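You operate a simulated robot arm through the tools that you are given. There is no shell and no other tool. Be economical: measure what you need, move in short steps, check, and stop when the job is done.

Carry out the task below with a simulated two-armed robot. There is one attempt and no reset: what you move stays moved.

Task
Take the yellow oblong sponge and leave it in the red tub. Hold the disc switch on the glaze end of the long bench steady with one hand and press the disc switch button to switch it on with the other. Fetch the banded clay cup and stand it on top of the blue vase. Put the large pink beaker on top of the plywood ware board. Put the dark clay cube on the canvas table top away on the shelf under the clay prep bench. Take the little grey shade on the canvas table top and put it away on the top of the packing bench. Press the kiln stop button three times. Take the parcel with blue tape and put it on the shelf under the island bench. Any order will do. Set down upright: banded clay cup, parcel with blue tape.
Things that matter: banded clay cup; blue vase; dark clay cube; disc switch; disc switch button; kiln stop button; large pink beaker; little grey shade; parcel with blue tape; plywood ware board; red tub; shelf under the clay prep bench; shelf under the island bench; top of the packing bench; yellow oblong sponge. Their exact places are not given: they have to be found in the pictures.

The check looks at the end state, three seconds after you hand in, the way a careful person would. Anything else that was tipped, shoved, dropped, spilled or broken makes it a failure.

Robot
Two 7-joint arms with two-finger parallel grippers on one trunk, on a base that drives. Base frame: it is fixed to the floor where the robot stands at the start and does not move with it; the origin is under the middle of the robot, x ahead of it, y to its left, z up. Units: mm, degrees, N and s.
The left shoulder is at the start at [50, 187, 1085], the right one opposite. Places, roughly: banded clay cup (7x7x9 cm) [-200, -4500, 1100]; blue vase (9x9x13 cm) [-2700, -800, 900]; dark clay cube (7x7x7 cm) [-2100, -1100, 900]; disc switch (8x8x4 cm) [700, -2100, 900]; disc switch button [700, -2100, 900]; kiln stop button [-5200, -3200, 1000]; large pink beaker (8x8x7 cm) [-1400, -4700, 500]; little grey shade (15x15x11 cm) [-2100, -2200, 900]; parcel with blue tape [-5500, -2250, 750]; plywood ware board (40x22x5 cm) [600, -3100, 600]; red tub (33x33x11 cm) [-2600, -1000, 900]; shelf under the clay prep bench [-2400, 1900, 400]; shelf under the island bench [-2400, 1400, 300]; top of the packing bench [-5500, 800, 900]; yellow oblong sponge (9x6x4 cm) [500, 0, 900]. Payload 3.43 kg a hand.
The tool frame of a hand sits at the grasp point between the pads (the TCP): z along the fingers, y along the line on which they close. The tips reach 30 mm beyond it. The gripper opens to 94 mm. The fingers are 28 mm wide and 10 mm thick; the gripper's body (50 by 96 mm) begins 55 mm behind the TCP.
Orientation is that of the tool frame in the base frame, as a unit quaternion [w, x, y, z]. With the fingers straight down and closing along the base's y, the tool's x points along the base's -x, its y along +y and its z along -z.

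Tools
- The arms move only by the tool servo_tool. It takes "left_plan", "right_plan" or both (then of equal length, played together; a hand with none holds still); each is a list of rows, each an object (a shift or turn left out is 0, a gripper value left out holds the last) with "jaw": the closure, from 0 (fully open) to 1 (shut); "offset": the shift along the base's x, y, z in mm, a list of three; "rotation": the turn, a rotation vector about the base's x, y, z in degrees, a list of three. In form: [{"jaw": jaw, "offset": [dx, dy, dz], "rotation": [rx, ry, rz]}, ...]. A call has 1 to 8 rows; each row shifts and turns the commanded pose from where the row before left it. A row lasts 0.2 s, in which the tool goes at most 50 mm and 8.6 degrees; a call with a longer step from one row to the next is refused whole, and so is a gripper value outside its range. Where a pose cannot be reached the arm comes as near as it can. A force on the tool above 40 N (or 10 N above the force at the start of the call, whichever is more), or a blocked arm, ends the call early, and 0.2 s more pass. The fingers move at their own pace (about 153 mm/s each) and stop on an object; they squeeze with about 42 N. The grip force told is the motor's: it shows also when the fingers shut on nothing. Time passes only in rows, and 0.2 s behind the last, so rows that do not move let the fingers close. It gives the time, the measured TCP pose, the force on the tool (base axes), the opening and the grip force at its end, in the units of the frame above (readings bear some noise), with the torque about the TCP (base axes, N m) and any sound that the robot's microphone picked up.
- Cameras (640 x 400 px; columns grow to the right, rows downward): "scene" is now at [143.3, 6.6, 1271]; the picture's right is [-0.01, -1.00, 0.00], its down [-0.40, 0.01, -0.92] and it looks along [0.92, -0.01, -0.40] (base axes); focal length 227 px, centre (320, 200). "left" rides on the left gripper at [76, -14, -103] in its tool frame; the picture's right is [0.18, 0.98, 0.00], its down [-0.75, 0.14, -0.64] and it looks along [-0.63, 0.12, 0.77] (tool axes); focal length 243 px, centre (320, 200). "right" rides on the right gripper at [76, 14, -102] in its tool frame; the picture's right is [-0.18, 0.98, 0.00], its down [-0.75, -0.14, -0.64] and it looks along [-0.63, -0.12, 0.77] (tool axes); focal length 243 px, centre (320, 200).
- camera(camera): a new picture of that camera. No time passes.
- lift_body(by): slides the trunk up (or, below 0, down) by that many mm; the arms and the scene camera ride with it, the base frame stays. It gives what a move gives, with no picture.
- steer(legs): drives the robot by 1 to 6 legs, each [ahead, left, turn to the left] in mm, mm and degrees, along the robot's own axes; the way and the turn of a leg run together, so that a leg with both is an arc; at most 1500 mm and 180 degrees a leg. The arms and the cameras ride along, it lands a little off, and it stops where it bumps. It gives what a move gives.
- head_to(pan, tilt): turns the head with the scene camera to pan (to the left, within 80 degrees either way) and tilt (down, from -29 to 69), counted from straight ahead of the robot. It gives what a move gives.
- measure_at(camera, pixels): for up to 12 pixels [column, row] of the newest picture of that camera ("zoom" is the newest enlarged one), the place [x, y, z] in the base frame of the surface seen there, good to about 2 mm, but the place of the scene camera against the robot may be out by one fixed shift of up to 18 mm in any direction. No time passes.
- inspect(camera, box): a new picture of the part [left, top, right, bottom] of that camera's present view, enlarged. No time passes.
- finish_job(): hands the job in; it is judged then, once.

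Go step by step. Measure first, check grasps and placings, and put right what went wrong. The budget is 138 turns and 180 pictures, counting those below and the enlarged ones. Unless the task says otherwise, let go and move clear before handing in.

The tools are called as name(argument=value, ...) on one line, values as JSON. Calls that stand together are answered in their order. servo_tool: Moves the arms, as the interface text tells. Its arguments: {"type":"object","properties":{"left_plan":{"type":"array","items":{"type":"object","properties":{"jaw":{"type":"number"},"offset":{"type":"array","items":{"type":"number"}},"rotation":{"type":"array","items":{"type":"number"}}}}},"right_plan":{"type":"array","items":{"type":"object","properties":{"jaw":{"type":"number"},"offset":{"type":"array","items":{"type":"number"}},"rotation":{"type":"array","items":{"type":"number"}}}}}},"required":[]} The other tools are called the same way: lift_body (by) slides the trunk up or down; steer (legs) drives the base; head_to (pan, tilt) turns the head that bears the scene camera; camera (camera) takes a picture; measure_at (camera, pixels) gives the place of the surface under pixels of a picture; inspect (camera, box) takes an enlarged picture of a part of a camera's view; finish_job () hands the job in.

At the start:

```text
time_s: 0.0
left_position: [380.0, 138.8, 1195.5]
left_orientation: [0.0, -0.002, 1.0, -0.001]
left_ft_force: [-0.7, 0.3, 0.5]
left_ft_torque: [0.01, 0.02, 0.0]
left_opening: 94.0
left_grip_force: 0.1
right_position: [372.4, -153.9, 1171.1]
right_orientation: [0.0, 0.0, 1.0, -0.001]
right_ft_force: [0.6, 1.0, -0.1]
right_ft_torque: [-0.04, 0.01, 0.01]
right_opening: 94.0
right_grip_force: 0.0
trunk travel left (down, up): [-300.0, 132.0]
robot x, y, heading: [0.3, -0.7, 0.1]
head pan, tilt: [-0.8, 23.3]
```

scene: 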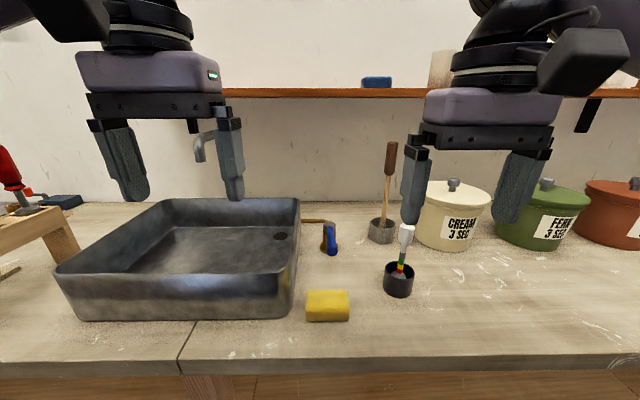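
right: 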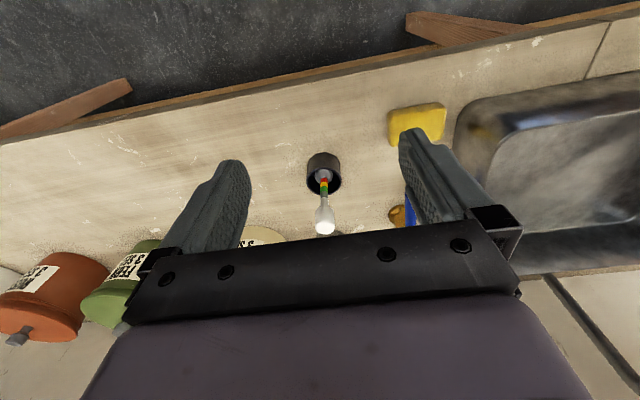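
left: 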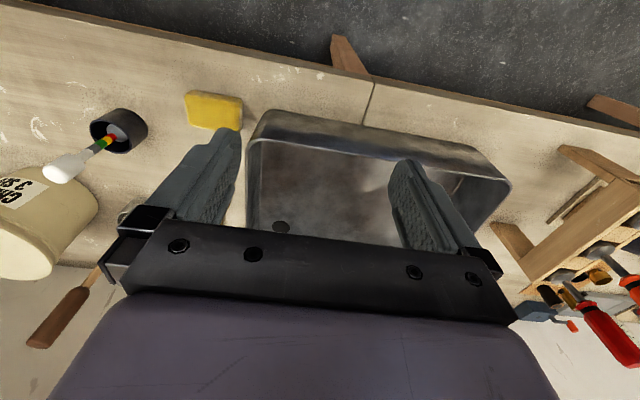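

The yellow sponge shows at (327,306) in the scene, (417,122) in the right and (213,110) in the left picture. I measure it first.

measure_at(camera="scene", pixels=[[327, 297], [307, 300], [348, 300], [327, 315], [398, 275], [290, 300], [327, 340]])

measure_at(camera="right", pixels=[[417, 118], [393, 115], [440, 112], [425, 135], [320, 160]])

measure_at(camera="left", pixels=[[213, 110], [188, 97], [240, 104], [213, 125], [188, 120]])

```text
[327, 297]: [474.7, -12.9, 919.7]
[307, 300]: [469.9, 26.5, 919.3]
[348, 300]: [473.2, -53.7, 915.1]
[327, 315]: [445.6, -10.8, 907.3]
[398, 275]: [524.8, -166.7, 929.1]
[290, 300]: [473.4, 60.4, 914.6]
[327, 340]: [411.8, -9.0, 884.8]
```

```text
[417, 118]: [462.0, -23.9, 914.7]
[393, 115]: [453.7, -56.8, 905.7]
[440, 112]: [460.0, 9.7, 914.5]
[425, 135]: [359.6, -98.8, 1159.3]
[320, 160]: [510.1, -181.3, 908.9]
```

```text
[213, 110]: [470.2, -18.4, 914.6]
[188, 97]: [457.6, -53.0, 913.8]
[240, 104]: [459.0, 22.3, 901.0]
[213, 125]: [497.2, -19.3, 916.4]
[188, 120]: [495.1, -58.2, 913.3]
```

The two hand cameras agree: the sponge centre is about (474,-18), its top at z≈914, long along y, so I must close along x. The scene camera reads about 5 mm high. I turn the right hand by 90° while moving over it.

servo_tool(right_plan=[{"offset": [9, 12, -10], "rotation": [0, 0, 8.2]}, {"offset": [9, 12, -10], "rotation": [0, 0, 8.2]}, {"offset": [9, 12, -10], "rotation": [0, 0, 8.2]}, {"offset": [9, 12, -10], "rotation": [0, 0, 8.2]}, {"offset": [9, 12, -10], "rotation": [0, 0, 8.2]}, {"offset": [9, 12, -10], "rotation": [0, 0, 8.2]}, {"offset": [9, 12, -10], "rotation": [0, 0, 8.2]}, {"offset": [9, 12, -10], "rotation": [0, 0, 8.2]}])

servo_tool(right_plan=[{"offset": [9, 13, -10], "rotation": [0, 0, 8.2]}, {"offset": [9, 13, -10], "rotation": [0, 0, 8.2]}, {"offset": [10, 14, -10], "rotation": [0, 0, 8.0]}, {"offset": [0, 0, -20]}, {"offset": [0, 0, -20]}])

camera(camera="right")

camera(camera="scene")

```text
time_s: 1.8
left_position: [378.5, 137.4, 1197.3]
left_orientation: [0.0, -0.001, 1.0, 0.0]
left_ft_force: [0.2, -1.3, -0.3]
left_ft_torque: [0.01, -0.01, 0.02]
left_opening: 94.1
left_grip_force: 0.1
right_position: [428.5, -78.9, 1088.1]
right_orientation: [0.002, -0.54, 0.842, 0.001]
right_ft_force: [0.1, -0.8, 0.7]
right_ft_torque: [0.04, 0.0, 0.0]
right_opening: 94.3
right_grip_force: 0.0
right hand out of reach, approached as far as the arm can: row 8
trunk travel left (down, up): [-300.0, 132.0]
robot x, y, heading: [-0.8, -4.3, 0.1]
head pan, tilt: [-0.8, 23.3]
```

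```text
time_s: 3.0
left_position: [379.6, 137.9, 1197.3]
left_orientation: [0.0, -0.001, 1.0, -0.001]
left_ft_force: [-1.0, -0.6, -0.1]
left_ft_torque: [-0.02, 0.0, -0.03]
left_opening: 94.1
left_grip_force: 0.1
right_position: [325.7, -55.5, 1006.1]
right_orientation: [0.0, 0.707, -0.707, 0.0]
right_ft_force: [1.2, -0.8, 0.4]
right_ft_torque: [-0.05, 0.01, 0.03]
right_opening: 93.9
right_grip_force: 0.0
right hand out of reach, approached as far as the arm can: row 1, 2, 3
trunk travel left (down, up): [-300.0, 132.0]
robot x, y, heading: [-2.5, 0.1, 0.1]
head pan, tilt: [-0.8, 23.3]
```

```text
176 pictures are left
```

right: 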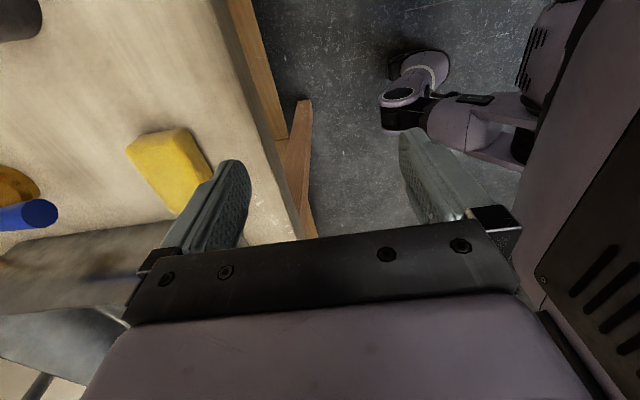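

```text
175 pictures are left
```

scene: 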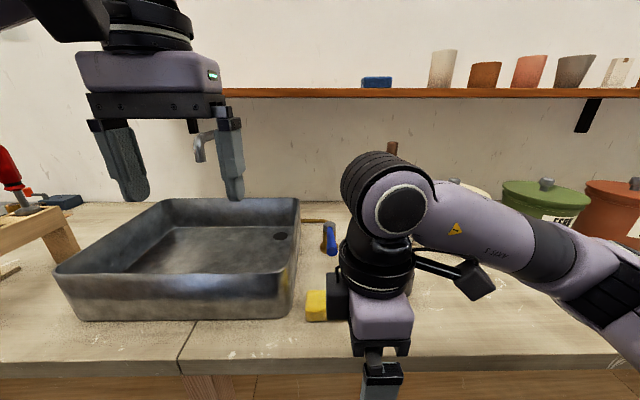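

The hand is turned properly but lies short at (326,-56,1006) because it was out of reach up high. I move forward and lower.

servo_tool(right_plan=[{"offset": [24, 6, -9]}, {"offset": [24, 6, -9]}, {"offset": [24, 6, -9]}, {"offset": [24, 6, -9]}, {"offset": [25, 6, -9]}, {"offset": [25, 7, 0]}])

camera(camera="right")

```text
time_s: 4.4
left_position: [380.2, 138.1, 1196.8]
left_orientation: [0.0, 0.0, 1.0, -0.001]
left_ft_force: [-0.1, 0.2, 0.2]
left_ft_torque: [0.0, -0.02, 0.01]
left_opening: 94.0
left_grip_force: 0.1
right_position: [325.3, -57.5, 1005.0]
right_orientation: [0.001, -0.707, 0.707, 0.0]
right_ft_force: [0.6, 0.4, 0.4]
right_ft_torque: [0.03, -0.03, 0.02]
right_opening: 93.9
right_grip_force: 0.1
right hand out of reach, approached as far as the arm can: row 1, 2, 3, 4, 5, 6
trunk travel left (down, up): [-300.0, 132.0]
robot x, y, heading: [3.7, -3.7, 0.1]
head pan, tilt: [-0.8, 23.3]
```

```text
174 pictures are left
```

right: 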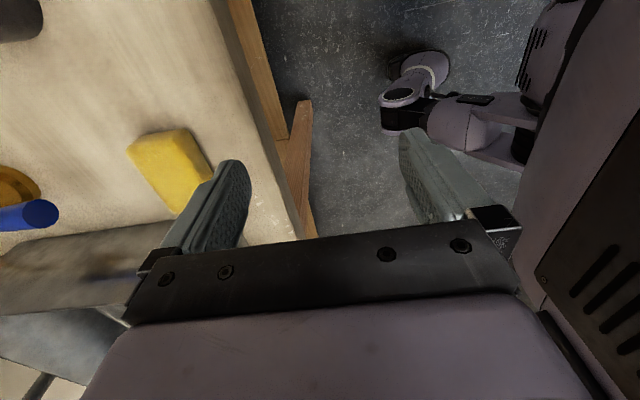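

The right hand cannot reach further with this wrist turn. I bring it back and try the left hand turned inward instead, lower down.

servo_tool(right_plan=[{"offset": [0, -20, 15], "rotation": [0, 0, -8.2]}, {"offset": [0, -20, 15], "rotation": [0, 0, -8.2]}, {"offset": [0, -20, 15], "rotation": [0, 0, -8.2]}, {"offset": [0, -20, 15], "rotation": [0, 0, -8.2]}, {"offset": [0, -20, 15], "rotation": [0, 0, -8.2]}, {"offset": [0, -20, 15], "rotation": [0, 0, -8.2]}, {"offset": [0, -20, 15], "rotation": [0, 0, -8.2]}, {"offset": [0, -20, 15], "rotation": [0, 0, -8.2]}], left_plan=[{"offset": [0, -6, -20], "rotation": [0, 0, 8.2]}, {"offset": [0, -6, -20], "rotation": [0, 0, 8.2]}, {"offset": [0, -6, -20], "rotation": [0, 0, 8.2]}, {"offset": [0, -6, -20], "rotation": [0, 0, 8.2]}, {"offset": [0, -6, -20], "rotation": [0, 0, 8.2]}, {"offset": [0, -6, -20], "rotation": [0, 0, 8.2]}, {"offset": [0, -6, -20], "rotation": [0, 0, 8.2]}, {"offset": [0, -6, -20], "rotation": [0, 0, 8.2]}])

servo_tool(right_plan=[{"offset": [0, -5, 10], "rotation": [0, 0, -8.2]}, {"offset": [0, -5, 10], "rotation": [0, 0, -8.2]}, {"offset": [0, 0, 0], "rotation": [0, 0, -8.0]}, {}, {}, {}], left_plan=[{"offset": [0, -10, 0], "rotation": [0, 0, 8.2]}, {"offset": [0, -10, 0], "rotation": [0, 0, 8.2]}, {"offset": [0, -20, 0], "rotation": [0, 0, 8.0]}, {"offset": [30, -20, 0]}, {"offset": [30, -20, 0]}, {"offset": [32, -20, 0]}])

camera(camera="left")

```text
time_s: 6.2
left_position: [378.6, 91.5, 1037.0]
left_orientation: [0.0, -0.543, 0.84, -0.001]
left_ft_force: [0.1, 0.4, 0.2]
left_ft_torque: [-0.02, 0.02, -0.01]
left_opening: 93.7
left_grip_force: 0.3
right_position: [324.7, -217.7, 1126.5]
right_orientation: [0.0, -0.21, 0.978, -0.001]
right_ft_force: [-0.1, 0.3, 0.3]
right_ft_torque: [0.03, 0.0, 0.0]
right_opening: 93.7
right_grip_force: 0.0
trunk travel left (down, up): [-300.0, 132.0]
robot x, y, heading: [-1.0, 0.2, -0.2]
head pan, tilt: [-0.8, 23.3]
```

```text
time_s: 7.6
left_position: [471.9, -9.2, 1036.6]
left_orientation: [0.001, -0.707, 0.707, 0.0]
left_ft_force: [-0.4, -0.7, -0.3]
left_ft_torque: [-0.01, 0.02, -0.02]
left_opening: 93.8
left_grip_force: 0.1
right_position: [326.0, -226.9, 1145.9]
right_orientation: [0.0, 0.001, 1.0, -0.001]
right_ft_force: [0.0, 0.4, 0.5]
right_ft_torque: [-0.02, 0.01, 0.0]
right_opening: 94.3
right_grip_force: 0.0
trunk travel left (down, up): [-300.0, 132.0]
robot x, y, heading: [-2.2, 2.4, 0.2]
head pan, tilt: [-0.8, 23.3]
```

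```text
173 pictures are left
```

left: 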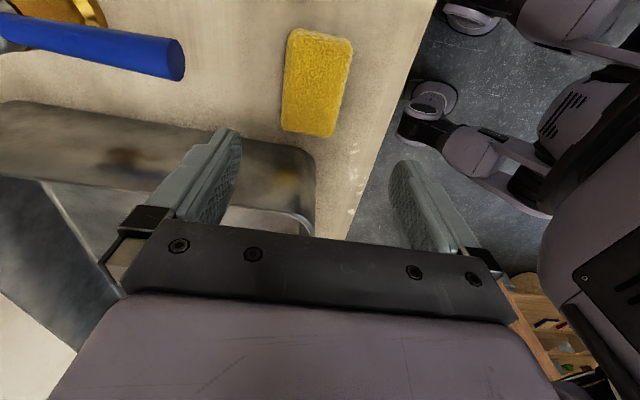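

The left hand reached (472,-9,1037) with the inward turn. I measure the sponge at (318,80) in the left picture.

measure_at(camera="left", pixels=[[318, 80], [292, 40], [345, 48], [288, 125], [330, 132], [312, 160], [280, 145]])

```text
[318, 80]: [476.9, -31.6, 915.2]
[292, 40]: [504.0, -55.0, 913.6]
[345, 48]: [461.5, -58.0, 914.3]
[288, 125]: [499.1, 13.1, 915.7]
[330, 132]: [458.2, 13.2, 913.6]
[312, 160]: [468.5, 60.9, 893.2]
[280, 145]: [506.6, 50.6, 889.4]
```

The sponge is centred at about (480,-23) with its top at z 914. I descend to TCP z 909 and close.

servo_tool(left_plan=[{"offset": [8, -15, -25]}, {"offset": [0, 0, -35]}, {"offset": [0, 0, -35]}, {"offset": [0, 0, -32]}, {"jaw": 1}, {"jaw": 1}, {"jaw": 1}])

servo_tool(left_plan=[{"offset": [0, 0, 40]}, {"offset": [0, 0, 40]}, {"offset": [-30, 10, 40]}, {"offset": [-40, 20, 40]}, {"offset": [-40, 20, 10]}, {"offset": [-40, 30, 0]}])

camera(camera="left")

head_to(pan=-80, tilt=20)

camera(camera="scene")

```text
time_s: 9.2
left_position: [478.6, -24.5, 910.1]
left_orientation: [-0.001, 0.708, -0.706, 0.002]
left_ft_force: [1.1, -0.2, 14.0]
left_ft_torque: [0.0, 0.42, -0.03]
left_opening: 58.2
left_grip_force: 41.9
right_position: [324.7, -227.5, 1146.5]
right_orientation: [0.001, 0.0, 1.0, 0.001]
right_ft_force: [0.9, 0.2, -0.6]
right_ft_torque: [-0.04, 0.02, 0.01]
right_opening: 94.0
right_grip_force: 0.1
trunk travel left (down, up): [-300.0, 132.0]
robot x, y, heading: [-4.1, 1.4, 0.2]
head pan, tilt: [-0.8, 23.3]
```

```text
refused: row 3 steps farther than a row can; nothing moved
```

```text
172 pictures are left
```

left: 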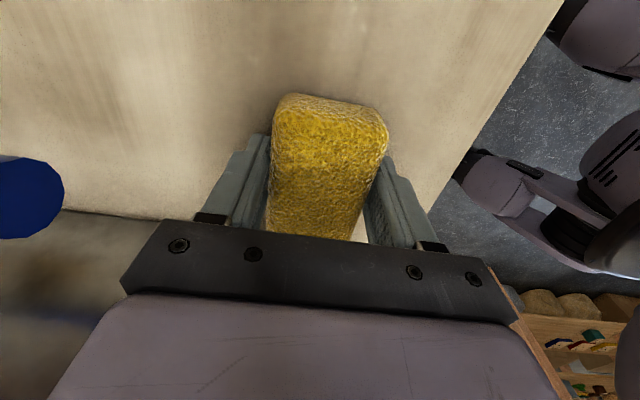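

```text
time_s: 10.7
left_position: [479.0, -23.2, 910.5]
left_orientation: [-0.001, 0.708, -0.706, 0.0]
left_ft_force: [5.4, -1.9, 21.1]
left_ft_torque: [-0.02, 0.56, 0.01]
left_opening: 58.0
left_grip_force: 42.0
right_position: [326.3, -227.1, 1146.5]
right_orientation: [0.001, 0.0, 1.0, 0.0]
right_ft_force: [-0.5, 0.0, 0.5]
right_ft_torque: [0.0, 0.02, 0.01]
right_opening: 94.0
right_grip_force: 0.2
trunk travel left (down, up): [-300.0, 132.0]
robot x, y, heading: [-0.4, -0.9, 0.3]
head pan, tilt: [-80.0, 20.0]
```

```text
171 pictures are left
```

scene: 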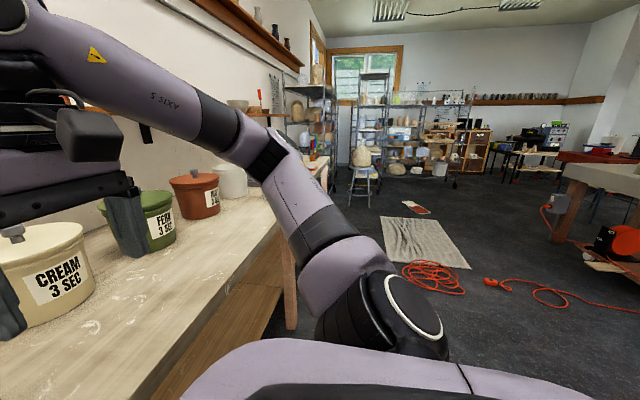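

The sponge is held at 58 mm opening. I lift it and pull the arm in, then back off from the bench and look around.

servo_tool(left_plan=[{"offset": [0, 0, 40]}, {"offset": [0, 0, 40]}, {"offset": [-20, 10, 40]}, {"offset": [-30, 20, 30]}, {"offset": [-40, 25, 0]}, {"offset": [-40, 25, 0]}])

steer(legs=[[-500, 0, 0], [0, 0, 160]])

head_to(pan=0, tilt=15)

camera(camera="scene")

head_to(pan=65, tilt=15)

camera(camera="scene")

head_to(pan=-65, tilt=15)

camera(camera="scene")

```text
time_s: 12.1
left_position: [349.7, 52.5, 1058.4]
left_orientation: [-0.001, 0.708, -0.706, 0.0]
left_ft_force: [-0.1, 0.0, 0.0]
left_ft_torque: [-0.01, 0.0, 0.01]
left_opening: 58.5
left_grip_force: 42.3
right_position: [325.6, -227.3, 1145.7]
right_orientation: [-0.001, 0.0, 1.0, 0.001]
right_ft_force: [0.4, 0.5, 0.2]
right_ft_torque: [0.0, 0.01, 0.03]
right_opening: 94.2
right_grip_force: 0.1
trunk travel left (down, up): [-300.0, 132.0]
robot x, y, heading: [1.0, -1.4, -0.0]
head pan, tilt: [-80.0, 20.0]
```

```text
time_s: 21.5
left_position: [-837.6, 96.6, 1057.5]
left_orientation: [-0.001, 0.84, 0.543, 0.0]
left_ft_force: [0.3, -0.5, -0.7]
left_ft_torque: [-0.01, 0.01, -0.02]
left_opening: 58.4
left_grip_force: 42.2
right_position: [-701.7, 341.9, 1145.7]
right_orientation: [0.0, 0.978, -0.211, 0.0]
right_ft_force: [-0.1, -0.3, -0.1]
right_ft_torque: [0.01, -0.04, 0.03]
right_opening: 94.0
right_grip_force: 0.0
trunk travel left (down, up): [-300.0, 132.0]
robot x, y, heading: [-497.9, -0.3, 155.6]
head pan, tilt: [-80.0, 20.0]
```

```text
time_s: 23.0
left_position: [-837.8, 96.6, 1057.8]
left_orientation: [-0.001, 0.839, 0.544, -0.001]
left_ft_force: [-0.1, 0.5, -0.4]
left_ft_torque: [0.04, 0.04, -0.01]
left_opening: 58.1
left_grip_force: 42.3
right_position: [-701.0, 342.2, 1146.3]
right_orientation: [0.0, 0.978, -0.21, 0.0]
right_ft_force: [0.4, -0.7, -0.6]
right_ft_torque: [0.01, -0.03, 0.0]
right_opening: 94.2
right_grip_force: 0.1
trunk travel left (down, up): [-300.0, 132.0]
robot x, y, heading: [-500.7, -0.7, 155.6]
head pan, tilt: [0.0, 15.0]
```

```text
170 pictures are left
```

scene: 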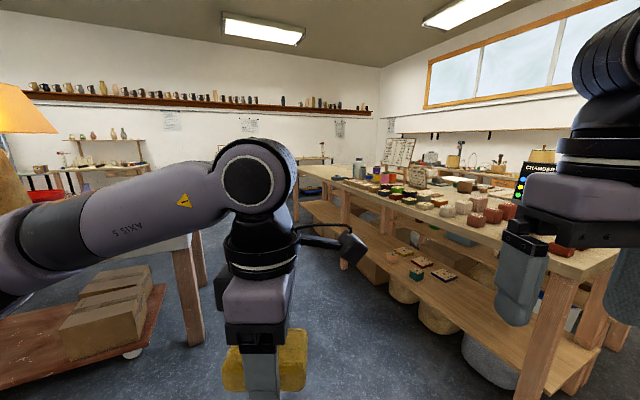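

```text
time_s: 24.4
left_position: [-838.3, 95.8, 1058.5]
left_orientation: [-0.001, 0.839, 0.544, 0.0]
left_ft_force: [0.0, -0.1, 0.0]
left_ft_torque: [0.02, 0.05, -0.01]
left_opening: 58.3
left_grip_force: 42.1
right_position: [-702.1, 341.3, 1145.9]
right_orientation: [-0.001, 0.978, -0.21, 0.0]
right_ft_force: [0.2, -0.7, -0.1]
right_ft_torque: [-0.01, -0.01, 0.01]
right_opening: 93.8
right_grip_force: 0.1
trunk travel left (down, up): [-300.0, 132.0]
robot x, y, heading: [-496.8, -3.5, 155.8]
head pan, tilt: [65.0, 15.0]
```

```text
169 pictures are left
```

scene: 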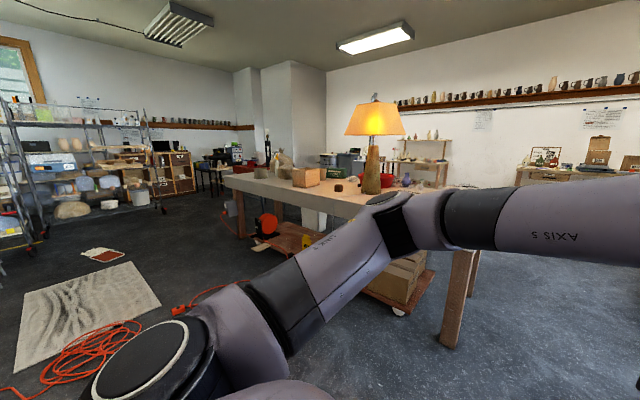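

```text
time_s: 26.5
left_position: [-838.1, 96.8, 1058.9]
left_orientation: [0.0, 0.839, 0.545, -0.001]
left_ft_force: [0.6, -0.2, -0.3]
left_ft_torque: [0.03, 0.01, 0.0]
left_opening: 58.2
left_grip_force: 42.0
right_position: [-700.8, 342.4, 1145.9]
right_orientation: [0.0, 0.977, -0.211, 0.0]
right_ft_force: [0.4, -0.4, 0.2]
right_ft_torque: [0.02, -0.01, 0.04]
right_opening: 93.8
right_grip_force: 0.0
trunk travel left (down, up): [-300.0, 132.0]
robot x, y, heading: [-496.5, -0.3, 155.8]
head pan, tilt: [-65.0, 15.0]
```

```text
168 pictures are left
```

scene: 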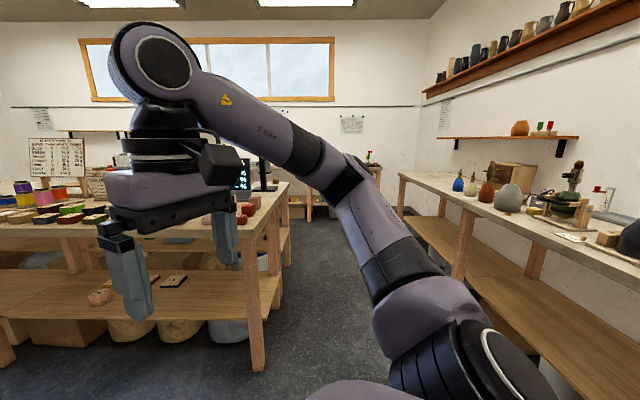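

I can see the island bench (ahead right) and the canvas table with the lamp (to the left). I measure the island here and then retake the view of the canvas table for its edges.

measure_at(camera="scene", pixels=[[285, 187], [255, 365], [250, 275], [170, 275], [60, 285], [405, 182], [398, 215], [60, 230], [300, 215]])

head_to(pan=50, tilt=20)

camera(camera="scene")

```text
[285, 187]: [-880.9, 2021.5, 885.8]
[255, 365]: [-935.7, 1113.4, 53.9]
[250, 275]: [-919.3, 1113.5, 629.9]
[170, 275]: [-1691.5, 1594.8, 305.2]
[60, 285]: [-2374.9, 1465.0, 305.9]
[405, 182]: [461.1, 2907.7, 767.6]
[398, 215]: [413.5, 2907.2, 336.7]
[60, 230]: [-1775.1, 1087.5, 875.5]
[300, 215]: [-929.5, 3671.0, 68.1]
```

```text
time_s: 28.4
left_position: [-839.1, 95.8, 1057.8]
left_orientation: [0.0, 0.839, 0.544, -0.001]
left_ft_force: [0.1, -0.1, 0.1]
left_ft_torque: [-0.02, 0.02, 0.03]
left_opening: 57.9
left_grip_force: 42.2
right_position: [-701.9, 342.5, 1146.7]
right_orientation: [0.0, 0.978, -0.211, 0.0]
right_ft_force: [0.4, 0.2, 0.6]
right_ft_torque: [-0.01, -0.01, -0.02]
right_opening: 93.9
right_grip_force: 0.1
trunk travel left (down, up): [-300.0, 132.0]
robot x, y, heading: [-500.6, -1.8, 155.8]
head pan, tilt: [50.0, 20.0]
```

```text
167 pictures are left
```

scene: 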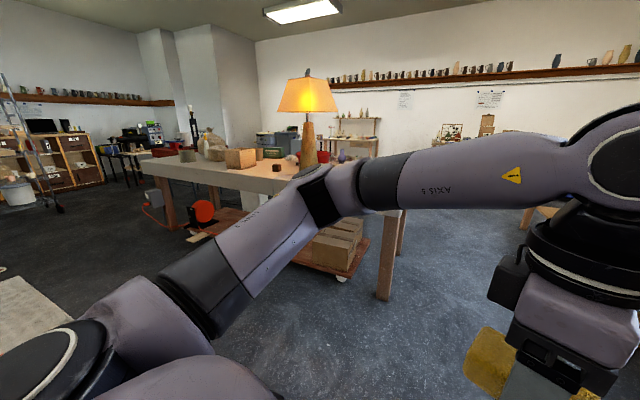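

Next I measure the canvas table's edges, the tub at (318,156), the lamp, and the cart at (335,270).

measure_at(camera="scene", pixels=[[385, 295], [400, 215], [285, 192], [150, 166], [315, 157], [307, 155], [275, 168], [340, 278], [240, 158], [168, 225], [203, 215], [189, 157]])

inspect(camera="scene", box=[130, 70, 390, 220])

```text
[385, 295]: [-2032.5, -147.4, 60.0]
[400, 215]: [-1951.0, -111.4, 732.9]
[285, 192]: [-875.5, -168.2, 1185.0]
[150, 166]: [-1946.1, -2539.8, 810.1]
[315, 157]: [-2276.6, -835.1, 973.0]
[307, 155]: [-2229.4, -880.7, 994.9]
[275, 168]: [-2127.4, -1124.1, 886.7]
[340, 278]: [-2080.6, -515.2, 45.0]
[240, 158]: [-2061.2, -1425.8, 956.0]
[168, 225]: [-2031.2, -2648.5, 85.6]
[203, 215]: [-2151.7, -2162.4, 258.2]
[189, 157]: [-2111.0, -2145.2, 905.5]
```

```text
2.46 times, centred on (260, 145) of scene
```

zoom: 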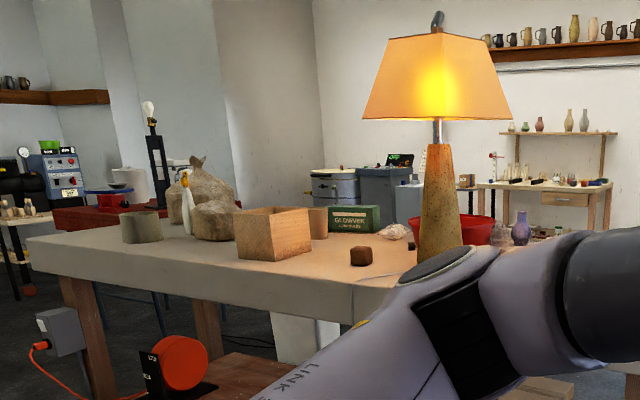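

The cube sits at about (-2127,-1124) and the shade at about (-2111,-2145) near the table's east edge (x≈-1946), while the tub is toward the west side. I drive to the east edge near the cube first and look at the floor.

steer(legs=[[0, 0, 24.2], [700, 600, 0]])

head_to(pan=45, tilt=30)

camera(camera="scene")

head_to(pan=10, tilt=25)

camera(camera="scene")

```text
time_s: 34.5
left_position: [-1546.3, -657.8, 1056.7]
left_orientation: [0.0, 0.703, 0.711, -0.001]
left_ft_force: [-0.7, -0.2, -1.3]
left_ft_torque: [0.0, -0.01, 0.03]
left_opening: 58.3
left_grip_force: 42.0
right_position: [-1525.5, -377.3, 1146.7]
right_orientation: [0.001, 1.0, 0.004, 0.0]
right_ft_force: [0.0, 0.2, -0.3]
right_ft_torque: [-0.01, -0.01, 0.0]
right_opening: 93.9
right_grip_force: 0.1
trunk travel left (down, up): [-300.0, 132.0]
robot x, y, heading: [-1196.3, -601.6, -179.4]
head pan, tilt: [50.0, 20.0]
```

```text
time_s: 35.2
left_position: [-1546.4, -656.9, 1058.5]
left_orientation: [-0.001, 0.704, 0.711, 0.0]
left_ft_force: [-0.2, -0.3, -0.8]
left_ft_torque: [0.02, 0.0, -0.01]
left_opening: 58.1
left_grip_force: 42.7
right_position: [-1524.7, -377.8, 1146.9]
right_orientation: [0.001, 1.0, 0.003, 0.0]
right_ft_force: [0.3, 1.1, -0.6]
right_ft_torque: [0.03, 0.04, 0.01]
right_opening: 93.9
right_grip_force: 0.1
trunk travel left (down, up): [-300.0, 132.0]
robot x, y, heading: [-1197.2, -602.5, -179.8]
head pan, tilt: [45.0, 30.0]
```

```text
165 pictures are left
```

scene: 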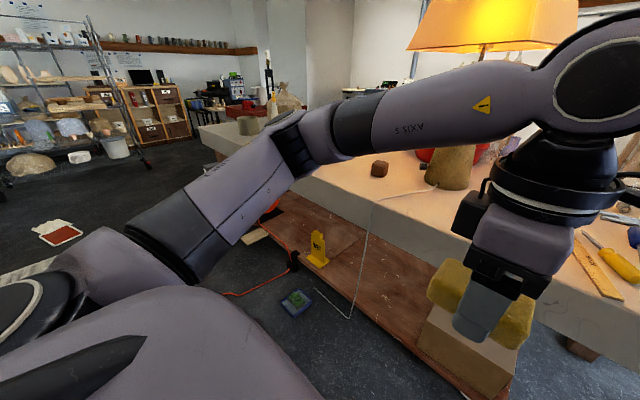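

```text
time_s: 36.2
left_position: [-1546.2, -657.8, 1058.3]
left_orientation: [0.0, 0.703, 0.711, -0.001]
left_ft_force: [-0.9, 0.4, 0.7]
left_ft_torque: [-0.03, -0.02, 0.02]
left_opening: 58.4
left_grip_force: 42.0
right_position: [-1525.2, -377.1, 1145.4]
right_orientation: [0.0, 1.0, 0.004, 0.0]
right_ft_force: [0.2, 1.4, -1.1]
right_ft_torque: [0.0, -0.01, -0.01]
right_opening: 94.2
right_grip_force: 0.1
trunk travel left (down, up): [-300.0, 132.0]
robot x, y, heading: [-1195.1, -599.2, -179.3]
head pan, tilt: [10.0, 25.0]
```

```text
164 pictures are left
```

scene: 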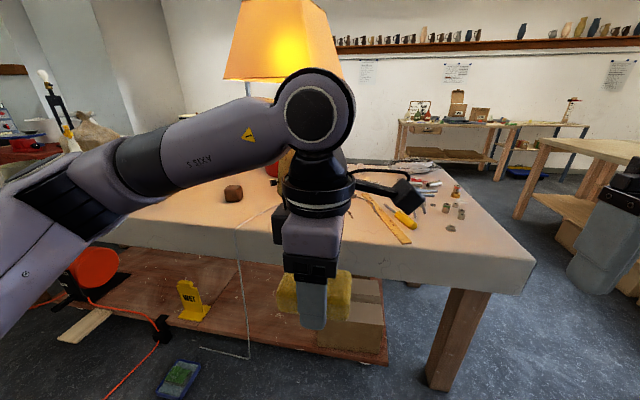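

A white lamp cord hangs over the table edge at (240,290) and a blue tray lies on the floor at (180,378). I measure these, the cart edge and the cube.

measure_at(camera="scene", pixels=[[240, 240], [247, 325], [205, 349], [180, 375], [160, 395], [195, 310], [80, 335], [300, 340], [350, 358], [233, 190], [233, 200], [110, 390]])

inspect(camera="scene", box=[150, 150, 350, 275])

```text
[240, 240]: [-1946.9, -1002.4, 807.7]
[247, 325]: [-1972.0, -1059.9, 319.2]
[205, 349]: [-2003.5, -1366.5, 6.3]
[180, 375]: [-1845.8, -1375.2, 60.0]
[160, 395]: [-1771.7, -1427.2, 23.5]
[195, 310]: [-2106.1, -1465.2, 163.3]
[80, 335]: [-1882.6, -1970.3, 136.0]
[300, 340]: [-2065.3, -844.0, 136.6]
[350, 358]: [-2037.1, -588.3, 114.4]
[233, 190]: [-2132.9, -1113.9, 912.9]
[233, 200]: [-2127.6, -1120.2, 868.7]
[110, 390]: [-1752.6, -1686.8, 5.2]
```

```text
3.20 times, centred on (250, 212) of scene
```

zoom: 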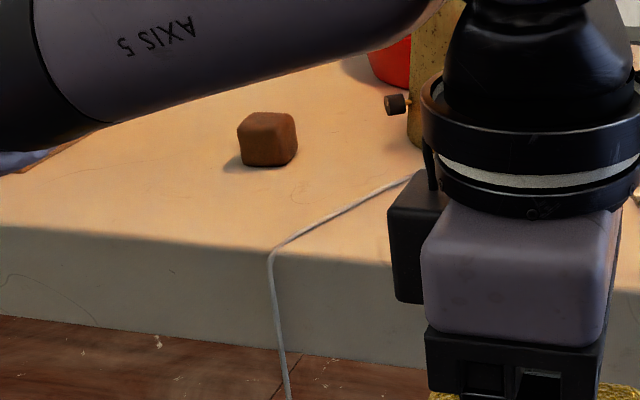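

The floor near the cube is crowded (tray, cord), and the cube suits the left hand, so I deliver the sponge first. I go round the north end of the table to its west side.

steer(legs=[[0, -1100, 0], [1000, 0, 0]])

head_to(pan=0, tilt=25)

camera(camera="scene")

head_to(pan=50, tilt=25)

camera(camera="scene")

```text
time_s: 46.5
left_position: [-2554.1, 374.5, 1058.7]
left_orientation: [0.0, 0.691, 0.723, -0.001]
left_ft_force: [-0.6, 0.5, -0.1]
left_ft_torque: [0.01, 0.0, -0.01]
left_opening: 58.4
left_grip_force: 41.6
right_position: [-2542.6, 654.9, 1147.4]
right_orientation: [0.0, 1.0, 0.02, 0.0]
right_ft_force: [0.6, 0.5, 0.1]
right_ft_torque: [0.0, 0.02, 0.03]
right_opening: 94.2
right_grip_force: 0.0
trunk travel left (down, up): [-300.0, 132.0]
robot x, y, heading: [-2207.5, 442.7, -177.4]
head pan, tilt: [10.0, 25.0]
```

```text
time_s: 47.2
left_position: [-2553.8, 375.1, 1058.0]
left_orientation: [0.0, 0.692, 0.722, -0.001]
left_ft_force: [0.0, 0.3, 0.3]
left_ft_torque: [0.02, 0.04, -0.01]
left_opening: 58.0
left_grip_force: 41.5
right_position: [-2542.5, 655.1, 1146.3]
right_orientation: [0.001, 1.0, 0.02, 0.0]
right_ft_force: [-0.2, -0.4, 0.0]
right_ft_torque: [0.0, 0.01, 0.0]
right_opening: 94.1
right_grip_force: 0.1
trunk travel left (down, up): [-300.0, 132.0]
robot x, y, heading: [-2204.5, 440.1, -177.7]
head pan, tilt: [0.0, 25.0]
```

```text
162 pictures are left
```

scene: 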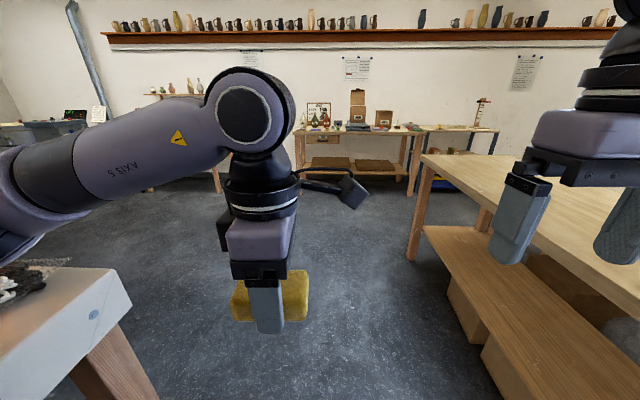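

```text
time_s: 48.4
left_position: [-2555.0, 375.6, 1057.7]
left_orientation: [0.0, 0.692, 0.722, 0.0]
left_ft_force: [-0.6, 0.1, -0.2]
left_ft_torque: [-0.03, 0.02, -0.01]
left_opening: 58.5
left_grip_force: 41.8
right_position: [-2542.0, 655.7, 1145.8]
right_orientation: [0.001, 1.0, 0.021, 0.001]
right_ft_force: [-0.5, -0.4, -0.1]
right_ft_torque: [-0.01, -0.01, 0.0]
right_opening: 93.9
right_grip_force: 0.1
trunk travel left (down, up): [-300.0, 132.0]
robot x, y, heading: [-2206.9, 442.4, -177.7]
head pan, tilt: [50.0, 25.0]
```

```text
161 pictures are left
```

scene: 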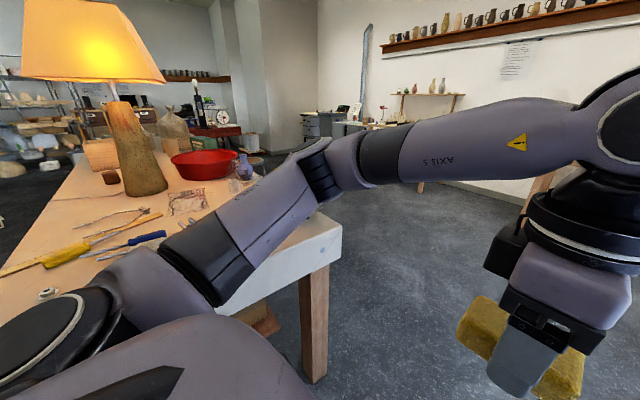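

measure_at(camera="scene", pixels=[[210, 155], [205, 160], [236, 155], [172, 158], [245, 165], [342, 228], [322, 365], [190, 200], [375, 195], [262, 165]])

inspect(camera="scene", box=[80, 100, 280, 225])

```text
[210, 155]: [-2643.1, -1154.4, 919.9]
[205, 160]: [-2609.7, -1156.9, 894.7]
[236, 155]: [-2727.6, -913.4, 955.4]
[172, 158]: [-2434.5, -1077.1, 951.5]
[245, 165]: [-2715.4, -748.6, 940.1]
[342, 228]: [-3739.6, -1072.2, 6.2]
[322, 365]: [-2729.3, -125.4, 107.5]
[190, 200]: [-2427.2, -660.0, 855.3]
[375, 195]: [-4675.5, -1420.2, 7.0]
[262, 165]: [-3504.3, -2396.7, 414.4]
```

```text
3.20 times, centred on (180, 162) of scene
```

zoom: 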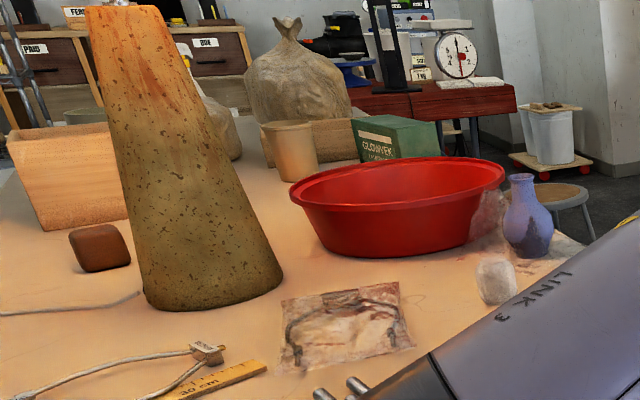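

The tub is centred near (-2590,-1010), rim z≈955, and the vase stands at (-2715,-748). I drive round to the west side, face east, and check the table edge before closing in.

steer(legs=[[1350, 0, 0], [0, 0, 177.5], [0, -1400, 0]])

head_to(pan=0, tilt=35)

camera(camera="scene")

camera(camera="left")

```text
time_s: 69.1
left_position: [-3166.3, -961.4, 1058.3]
left_orientation: [-0.001, 0.72, -0.694, 0.0]
left_ft_force: [-0.1, 1.3, -0.6]
left_ft_torque: [-0.04, 0.03, 0.02]
left_opening: 58.3
left_grip_force: 42.5
right_position: [-3179.6, -1242.2, 1145.6]
right_orientation: [0.0, -0.016, 1.0, -0.001]
right_ft_force: [-0.5, -1.1, 0.9]
right_ft_torque: [-0.04, -0.02, -0.05]
right_opening: 93.8
right_grip_force: 0.0
trunk travel left (down, up): [-300.0, 132.0]
robot x, y, heading: [-3511.8, -1030.6, 1.8]
head pan, tilt: [50.0, 25.0]
```

```text
time_s: 70.3
left_position: [-3165.1, -961.9, 1058.4]
left_orientation: [-0.001, 0.72, -0.694, 0.001]
left_ft_force: [0.2, 0.1, 0.0]
left_ft_torque: [0.0, 0.0, 0.0]
left_opening: 57.9
left_grip_force: 41.8
right_position: [-3179.6, -1242.3, 1146.0]
right_orientation: [-0.001, -0.017, 1.0, -0.001]
right_ft_force: [0.8, -0.4, -0.8]
right_ft_torque: [-0.01, 0.0, 0.02]
right_opening: 94.1
right_grip_force: 0.0
trunk travel left (down, up): [-300.0, 132.0]
robot x, y, heading: [-3515.9, -1022.6, 2.0]
head pan, tilt: [0.0, 35.0]
```

```text
159 pictures are left
```

scene: 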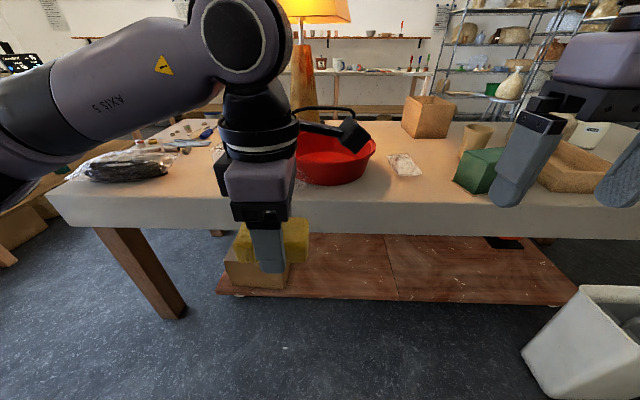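

```text
158 pictures are left
```

left: 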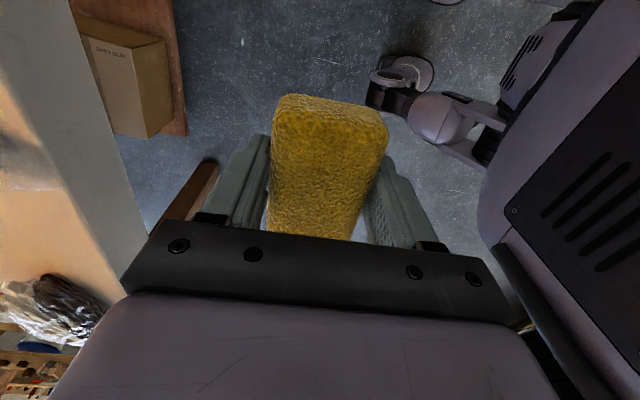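

The tub is at (330,155); the front caster of my base appears at (375,90) in the left picture. I measure the base front, the table edge, the tub and the white bin at (580,340).

measure_at(camera="left", pixels=[[372, 98], [378, 70], [520, 60], [505, 230], [140, 225]])

measure_at(camera="scene", pixels=[[320, 192], [335, 165], [376, 145], [345, 183], [400, 200], [305, 285], [524, 350], [580, 288], [150, 205], [330, 110]])

```text
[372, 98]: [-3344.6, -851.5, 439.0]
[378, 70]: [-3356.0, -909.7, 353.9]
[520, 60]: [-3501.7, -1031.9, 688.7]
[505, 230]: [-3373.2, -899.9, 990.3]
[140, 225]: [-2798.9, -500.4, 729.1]
```

```text
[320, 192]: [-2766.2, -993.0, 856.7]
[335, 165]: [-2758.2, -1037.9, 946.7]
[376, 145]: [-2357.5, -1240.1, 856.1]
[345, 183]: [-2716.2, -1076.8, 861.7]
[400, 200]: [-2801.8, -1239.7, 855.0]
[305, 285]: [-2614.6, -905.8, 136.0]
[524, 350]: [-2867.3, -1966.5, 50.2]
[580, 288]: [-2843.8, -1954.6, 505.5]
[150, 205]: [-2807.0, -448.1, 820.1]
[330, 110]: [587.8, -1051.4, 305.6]
```

The base protrudes only about 180 mm, so I can stand at x≈-3060. Tub centre ≈(-2595,-1015). I drive ahead 450 and move the sponge over it.

steer(legs=[[450, 0, -2]])

servo_tool(left_plan=[{"offset": [20, -10, 0]}, {"offset": [30, -12, 0]}, {"offset": [30, -12, 0]}, {"offset": [30, -12, 0]}])

camera(camera="left")

camera(camera="scene")

```text
time_s: 73.0
left_position: [-2715.6, -968.7, 1057.9]
left_orientation: [0.001, -0.705, 0.709, 0.0]
left_ft_force: [0.3, -0.6, -0.9]
left_ft_torque: [-0.04, 0.01, -0.01]
left_opening: 58.1
left_grip_force: 42.0
right_position: [-2741.3, -1249.0, 1146.8]
right_orientation: [0.0, 0.003, 1.0, 0.0]
right_ft_force: [-0.3, 0.8, -0.6]
right_ft_torque: [-0.01, 0.02, -0.02]
right_opening: 94.1
right_grip_force: 0.1
trunk travel left (down, up): [-300.0, 132.0]
robot x, y, heading: [-3064.5, -1022.3, -0.4]
head pan, tilt: [0.0, 35.0]
```

```text
time_s: 74.0
left_position: [-2604.4, -1016.1, 1057.8]
left_orientation: [0.002, -0.704, 0.71, 0.0]
left_ft_force: [0.3, -0.4, -0.2]
left_ft_torque: [-0.03, 0.0, -0.02]
left_opening: 58.2
left_grip_force: 42.0
right_position: [-2741.5, -1250.9, 1146.8]
right_orientation: [-0.001, 0.003, 1.0, -0.001]
right_ft_force: [-0.8, 0.2, -0.2]
right_ft_torque: [0.01, 0.0, -0.01]
right_opening: 94.2
right_grip_force: 0.0
trunk travel left (down, up): [-300.0, 132.0]
robot x, y, heading: [-3063.1, -1021.2, -0.4]
head pan, tilt: [0.0, 35.0]
```

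```text
157 pictures are left
```

left: 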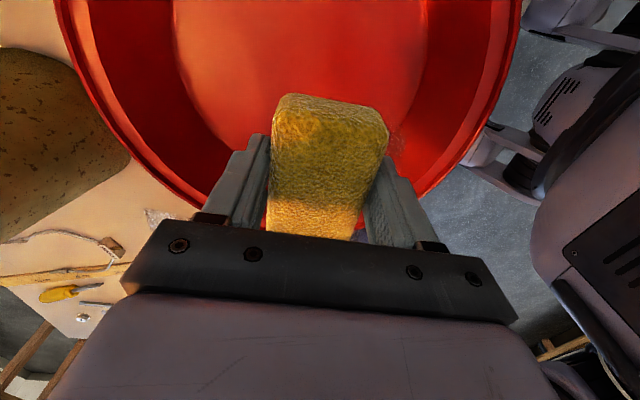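

```text
156 pictures are left
```

scene: 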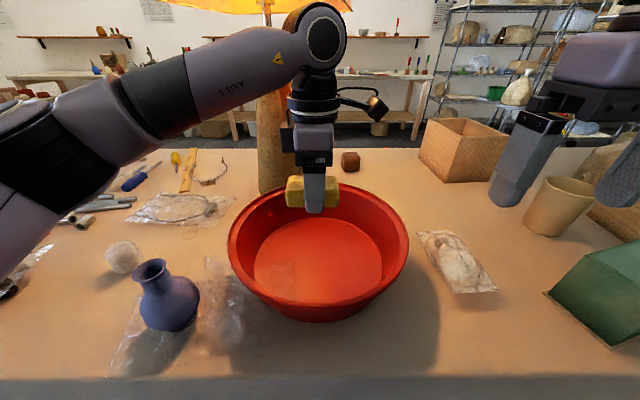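

I measure the tub's rim and floor precisely, plus the vase at (155,270).

measure_at(camera="scene", pixels=[[232, 240], [405, 240], [320, 305], [320, 265], [150, 264], [134, 268], [166, 268], [168, 328], [345, 190]])

measure_at(camera="left", pixels=[[300, 60], [80, 60], [512, 60], [170, 185], [440, 175]])

```text
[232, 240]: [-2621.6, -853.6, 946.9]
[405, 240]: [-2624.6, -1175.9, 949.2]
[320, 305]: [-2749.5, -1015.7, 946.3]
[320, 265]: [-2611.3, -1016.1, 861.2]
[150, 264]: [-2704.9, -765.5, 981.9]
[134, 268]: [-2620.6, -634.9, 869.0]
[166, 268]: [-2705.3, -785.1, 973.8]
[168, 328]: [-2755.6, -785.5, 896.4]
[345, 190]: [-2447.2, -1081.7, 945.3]
```

```text
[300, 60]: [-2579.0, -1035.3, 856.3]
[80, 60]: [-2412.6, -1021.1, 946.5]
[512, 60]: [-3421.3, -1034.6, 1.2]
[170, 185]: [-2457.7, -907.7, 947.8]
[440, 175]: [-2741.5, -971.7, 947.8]
```

Tub centre is about (-2587,-1016), floor z≈857. I descend to TCP z 895, release, and rise.

servo_tool(left_plan=[{"offset": [12, 0, -40]}, {"offset": [0, 0, -42]}, {"offset": [0, 0, -42]}, {"offset": [0, 0, -38]}, {}, {"jaw": 0.3}, {"jaw": 0}, {"jaw": 0}])

servo_tool(left_plan=[{"offset": [0, 0, 40]}, {"offset": [0, 0, 45]}, {"offset": [0, 0, 45]}, {"offset": [0, 0, 40]}, {"offset": [-45, 15, 0]}, {"offset": [-45, 15, 0]}])

camera(camera="scene")

```text
time_s: 75.8
left_position: [-2595.2, -1015.2, 897.7]
left_orientation: [0.001, -0.705, 0.709, -0.001]
left_ft_force: [0.3, -0.1, -0.7]
left_ft_torque: [0.0, -0.02, -0.02]
left_opening: 93.9
left_grip_force: 0.0
right_position: [-2740.0, -1249.9, 1146.9]
right_orientation: [0.0, 0.003, 1.0, 0.0]
right_ft_force: [0.0, 0.2, -0.3]
right_ft_torque: [-0.05, -0.01, 0.02]
right_opening: 94.0
right_grip_force: 0.0
trunk travel left (down, up): [-300.0, 132.0]
robot x, y, heading: [-3066.0, -1016.9, -0.5]
head pan, tilt: [0.0, 35.0]
```

```text
time_s: 77.2
left_position: [-2684.3, -984.6, 1066.4]
left_orientation: [0.001, -0.706, 0.708, -0.001]
left_ft_force: [0.1, -0.3, 0.1]
left_ft_torque: [0.0, -0.02, 0.0]
left_opening: 93.8
left_grip_force: 0.0
right_position: [-2740.5, -1250.4, 1147.1]
right_orientation: [0.0, 0.004, 1.0, 0.0]
right_ft_force: [-0.5, -0.2, 0.3]
right_ft_torque: [0.02, 0.01, 0.02]
right_opening: 94.2
right_grip_force: 0.1
trunk travel left (down, up): [-300.0, 132.0]
robot x, y, heading: [-3063.9, -1020.5, -0.3]
head pan, tilt: [0.0, 35.0]
```

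```text
155 pictures are left
```

scene: 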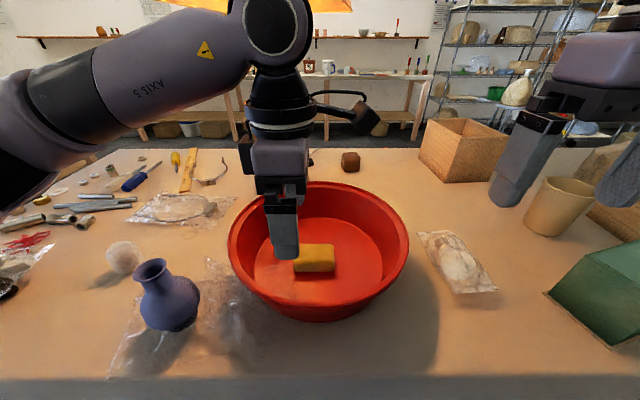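

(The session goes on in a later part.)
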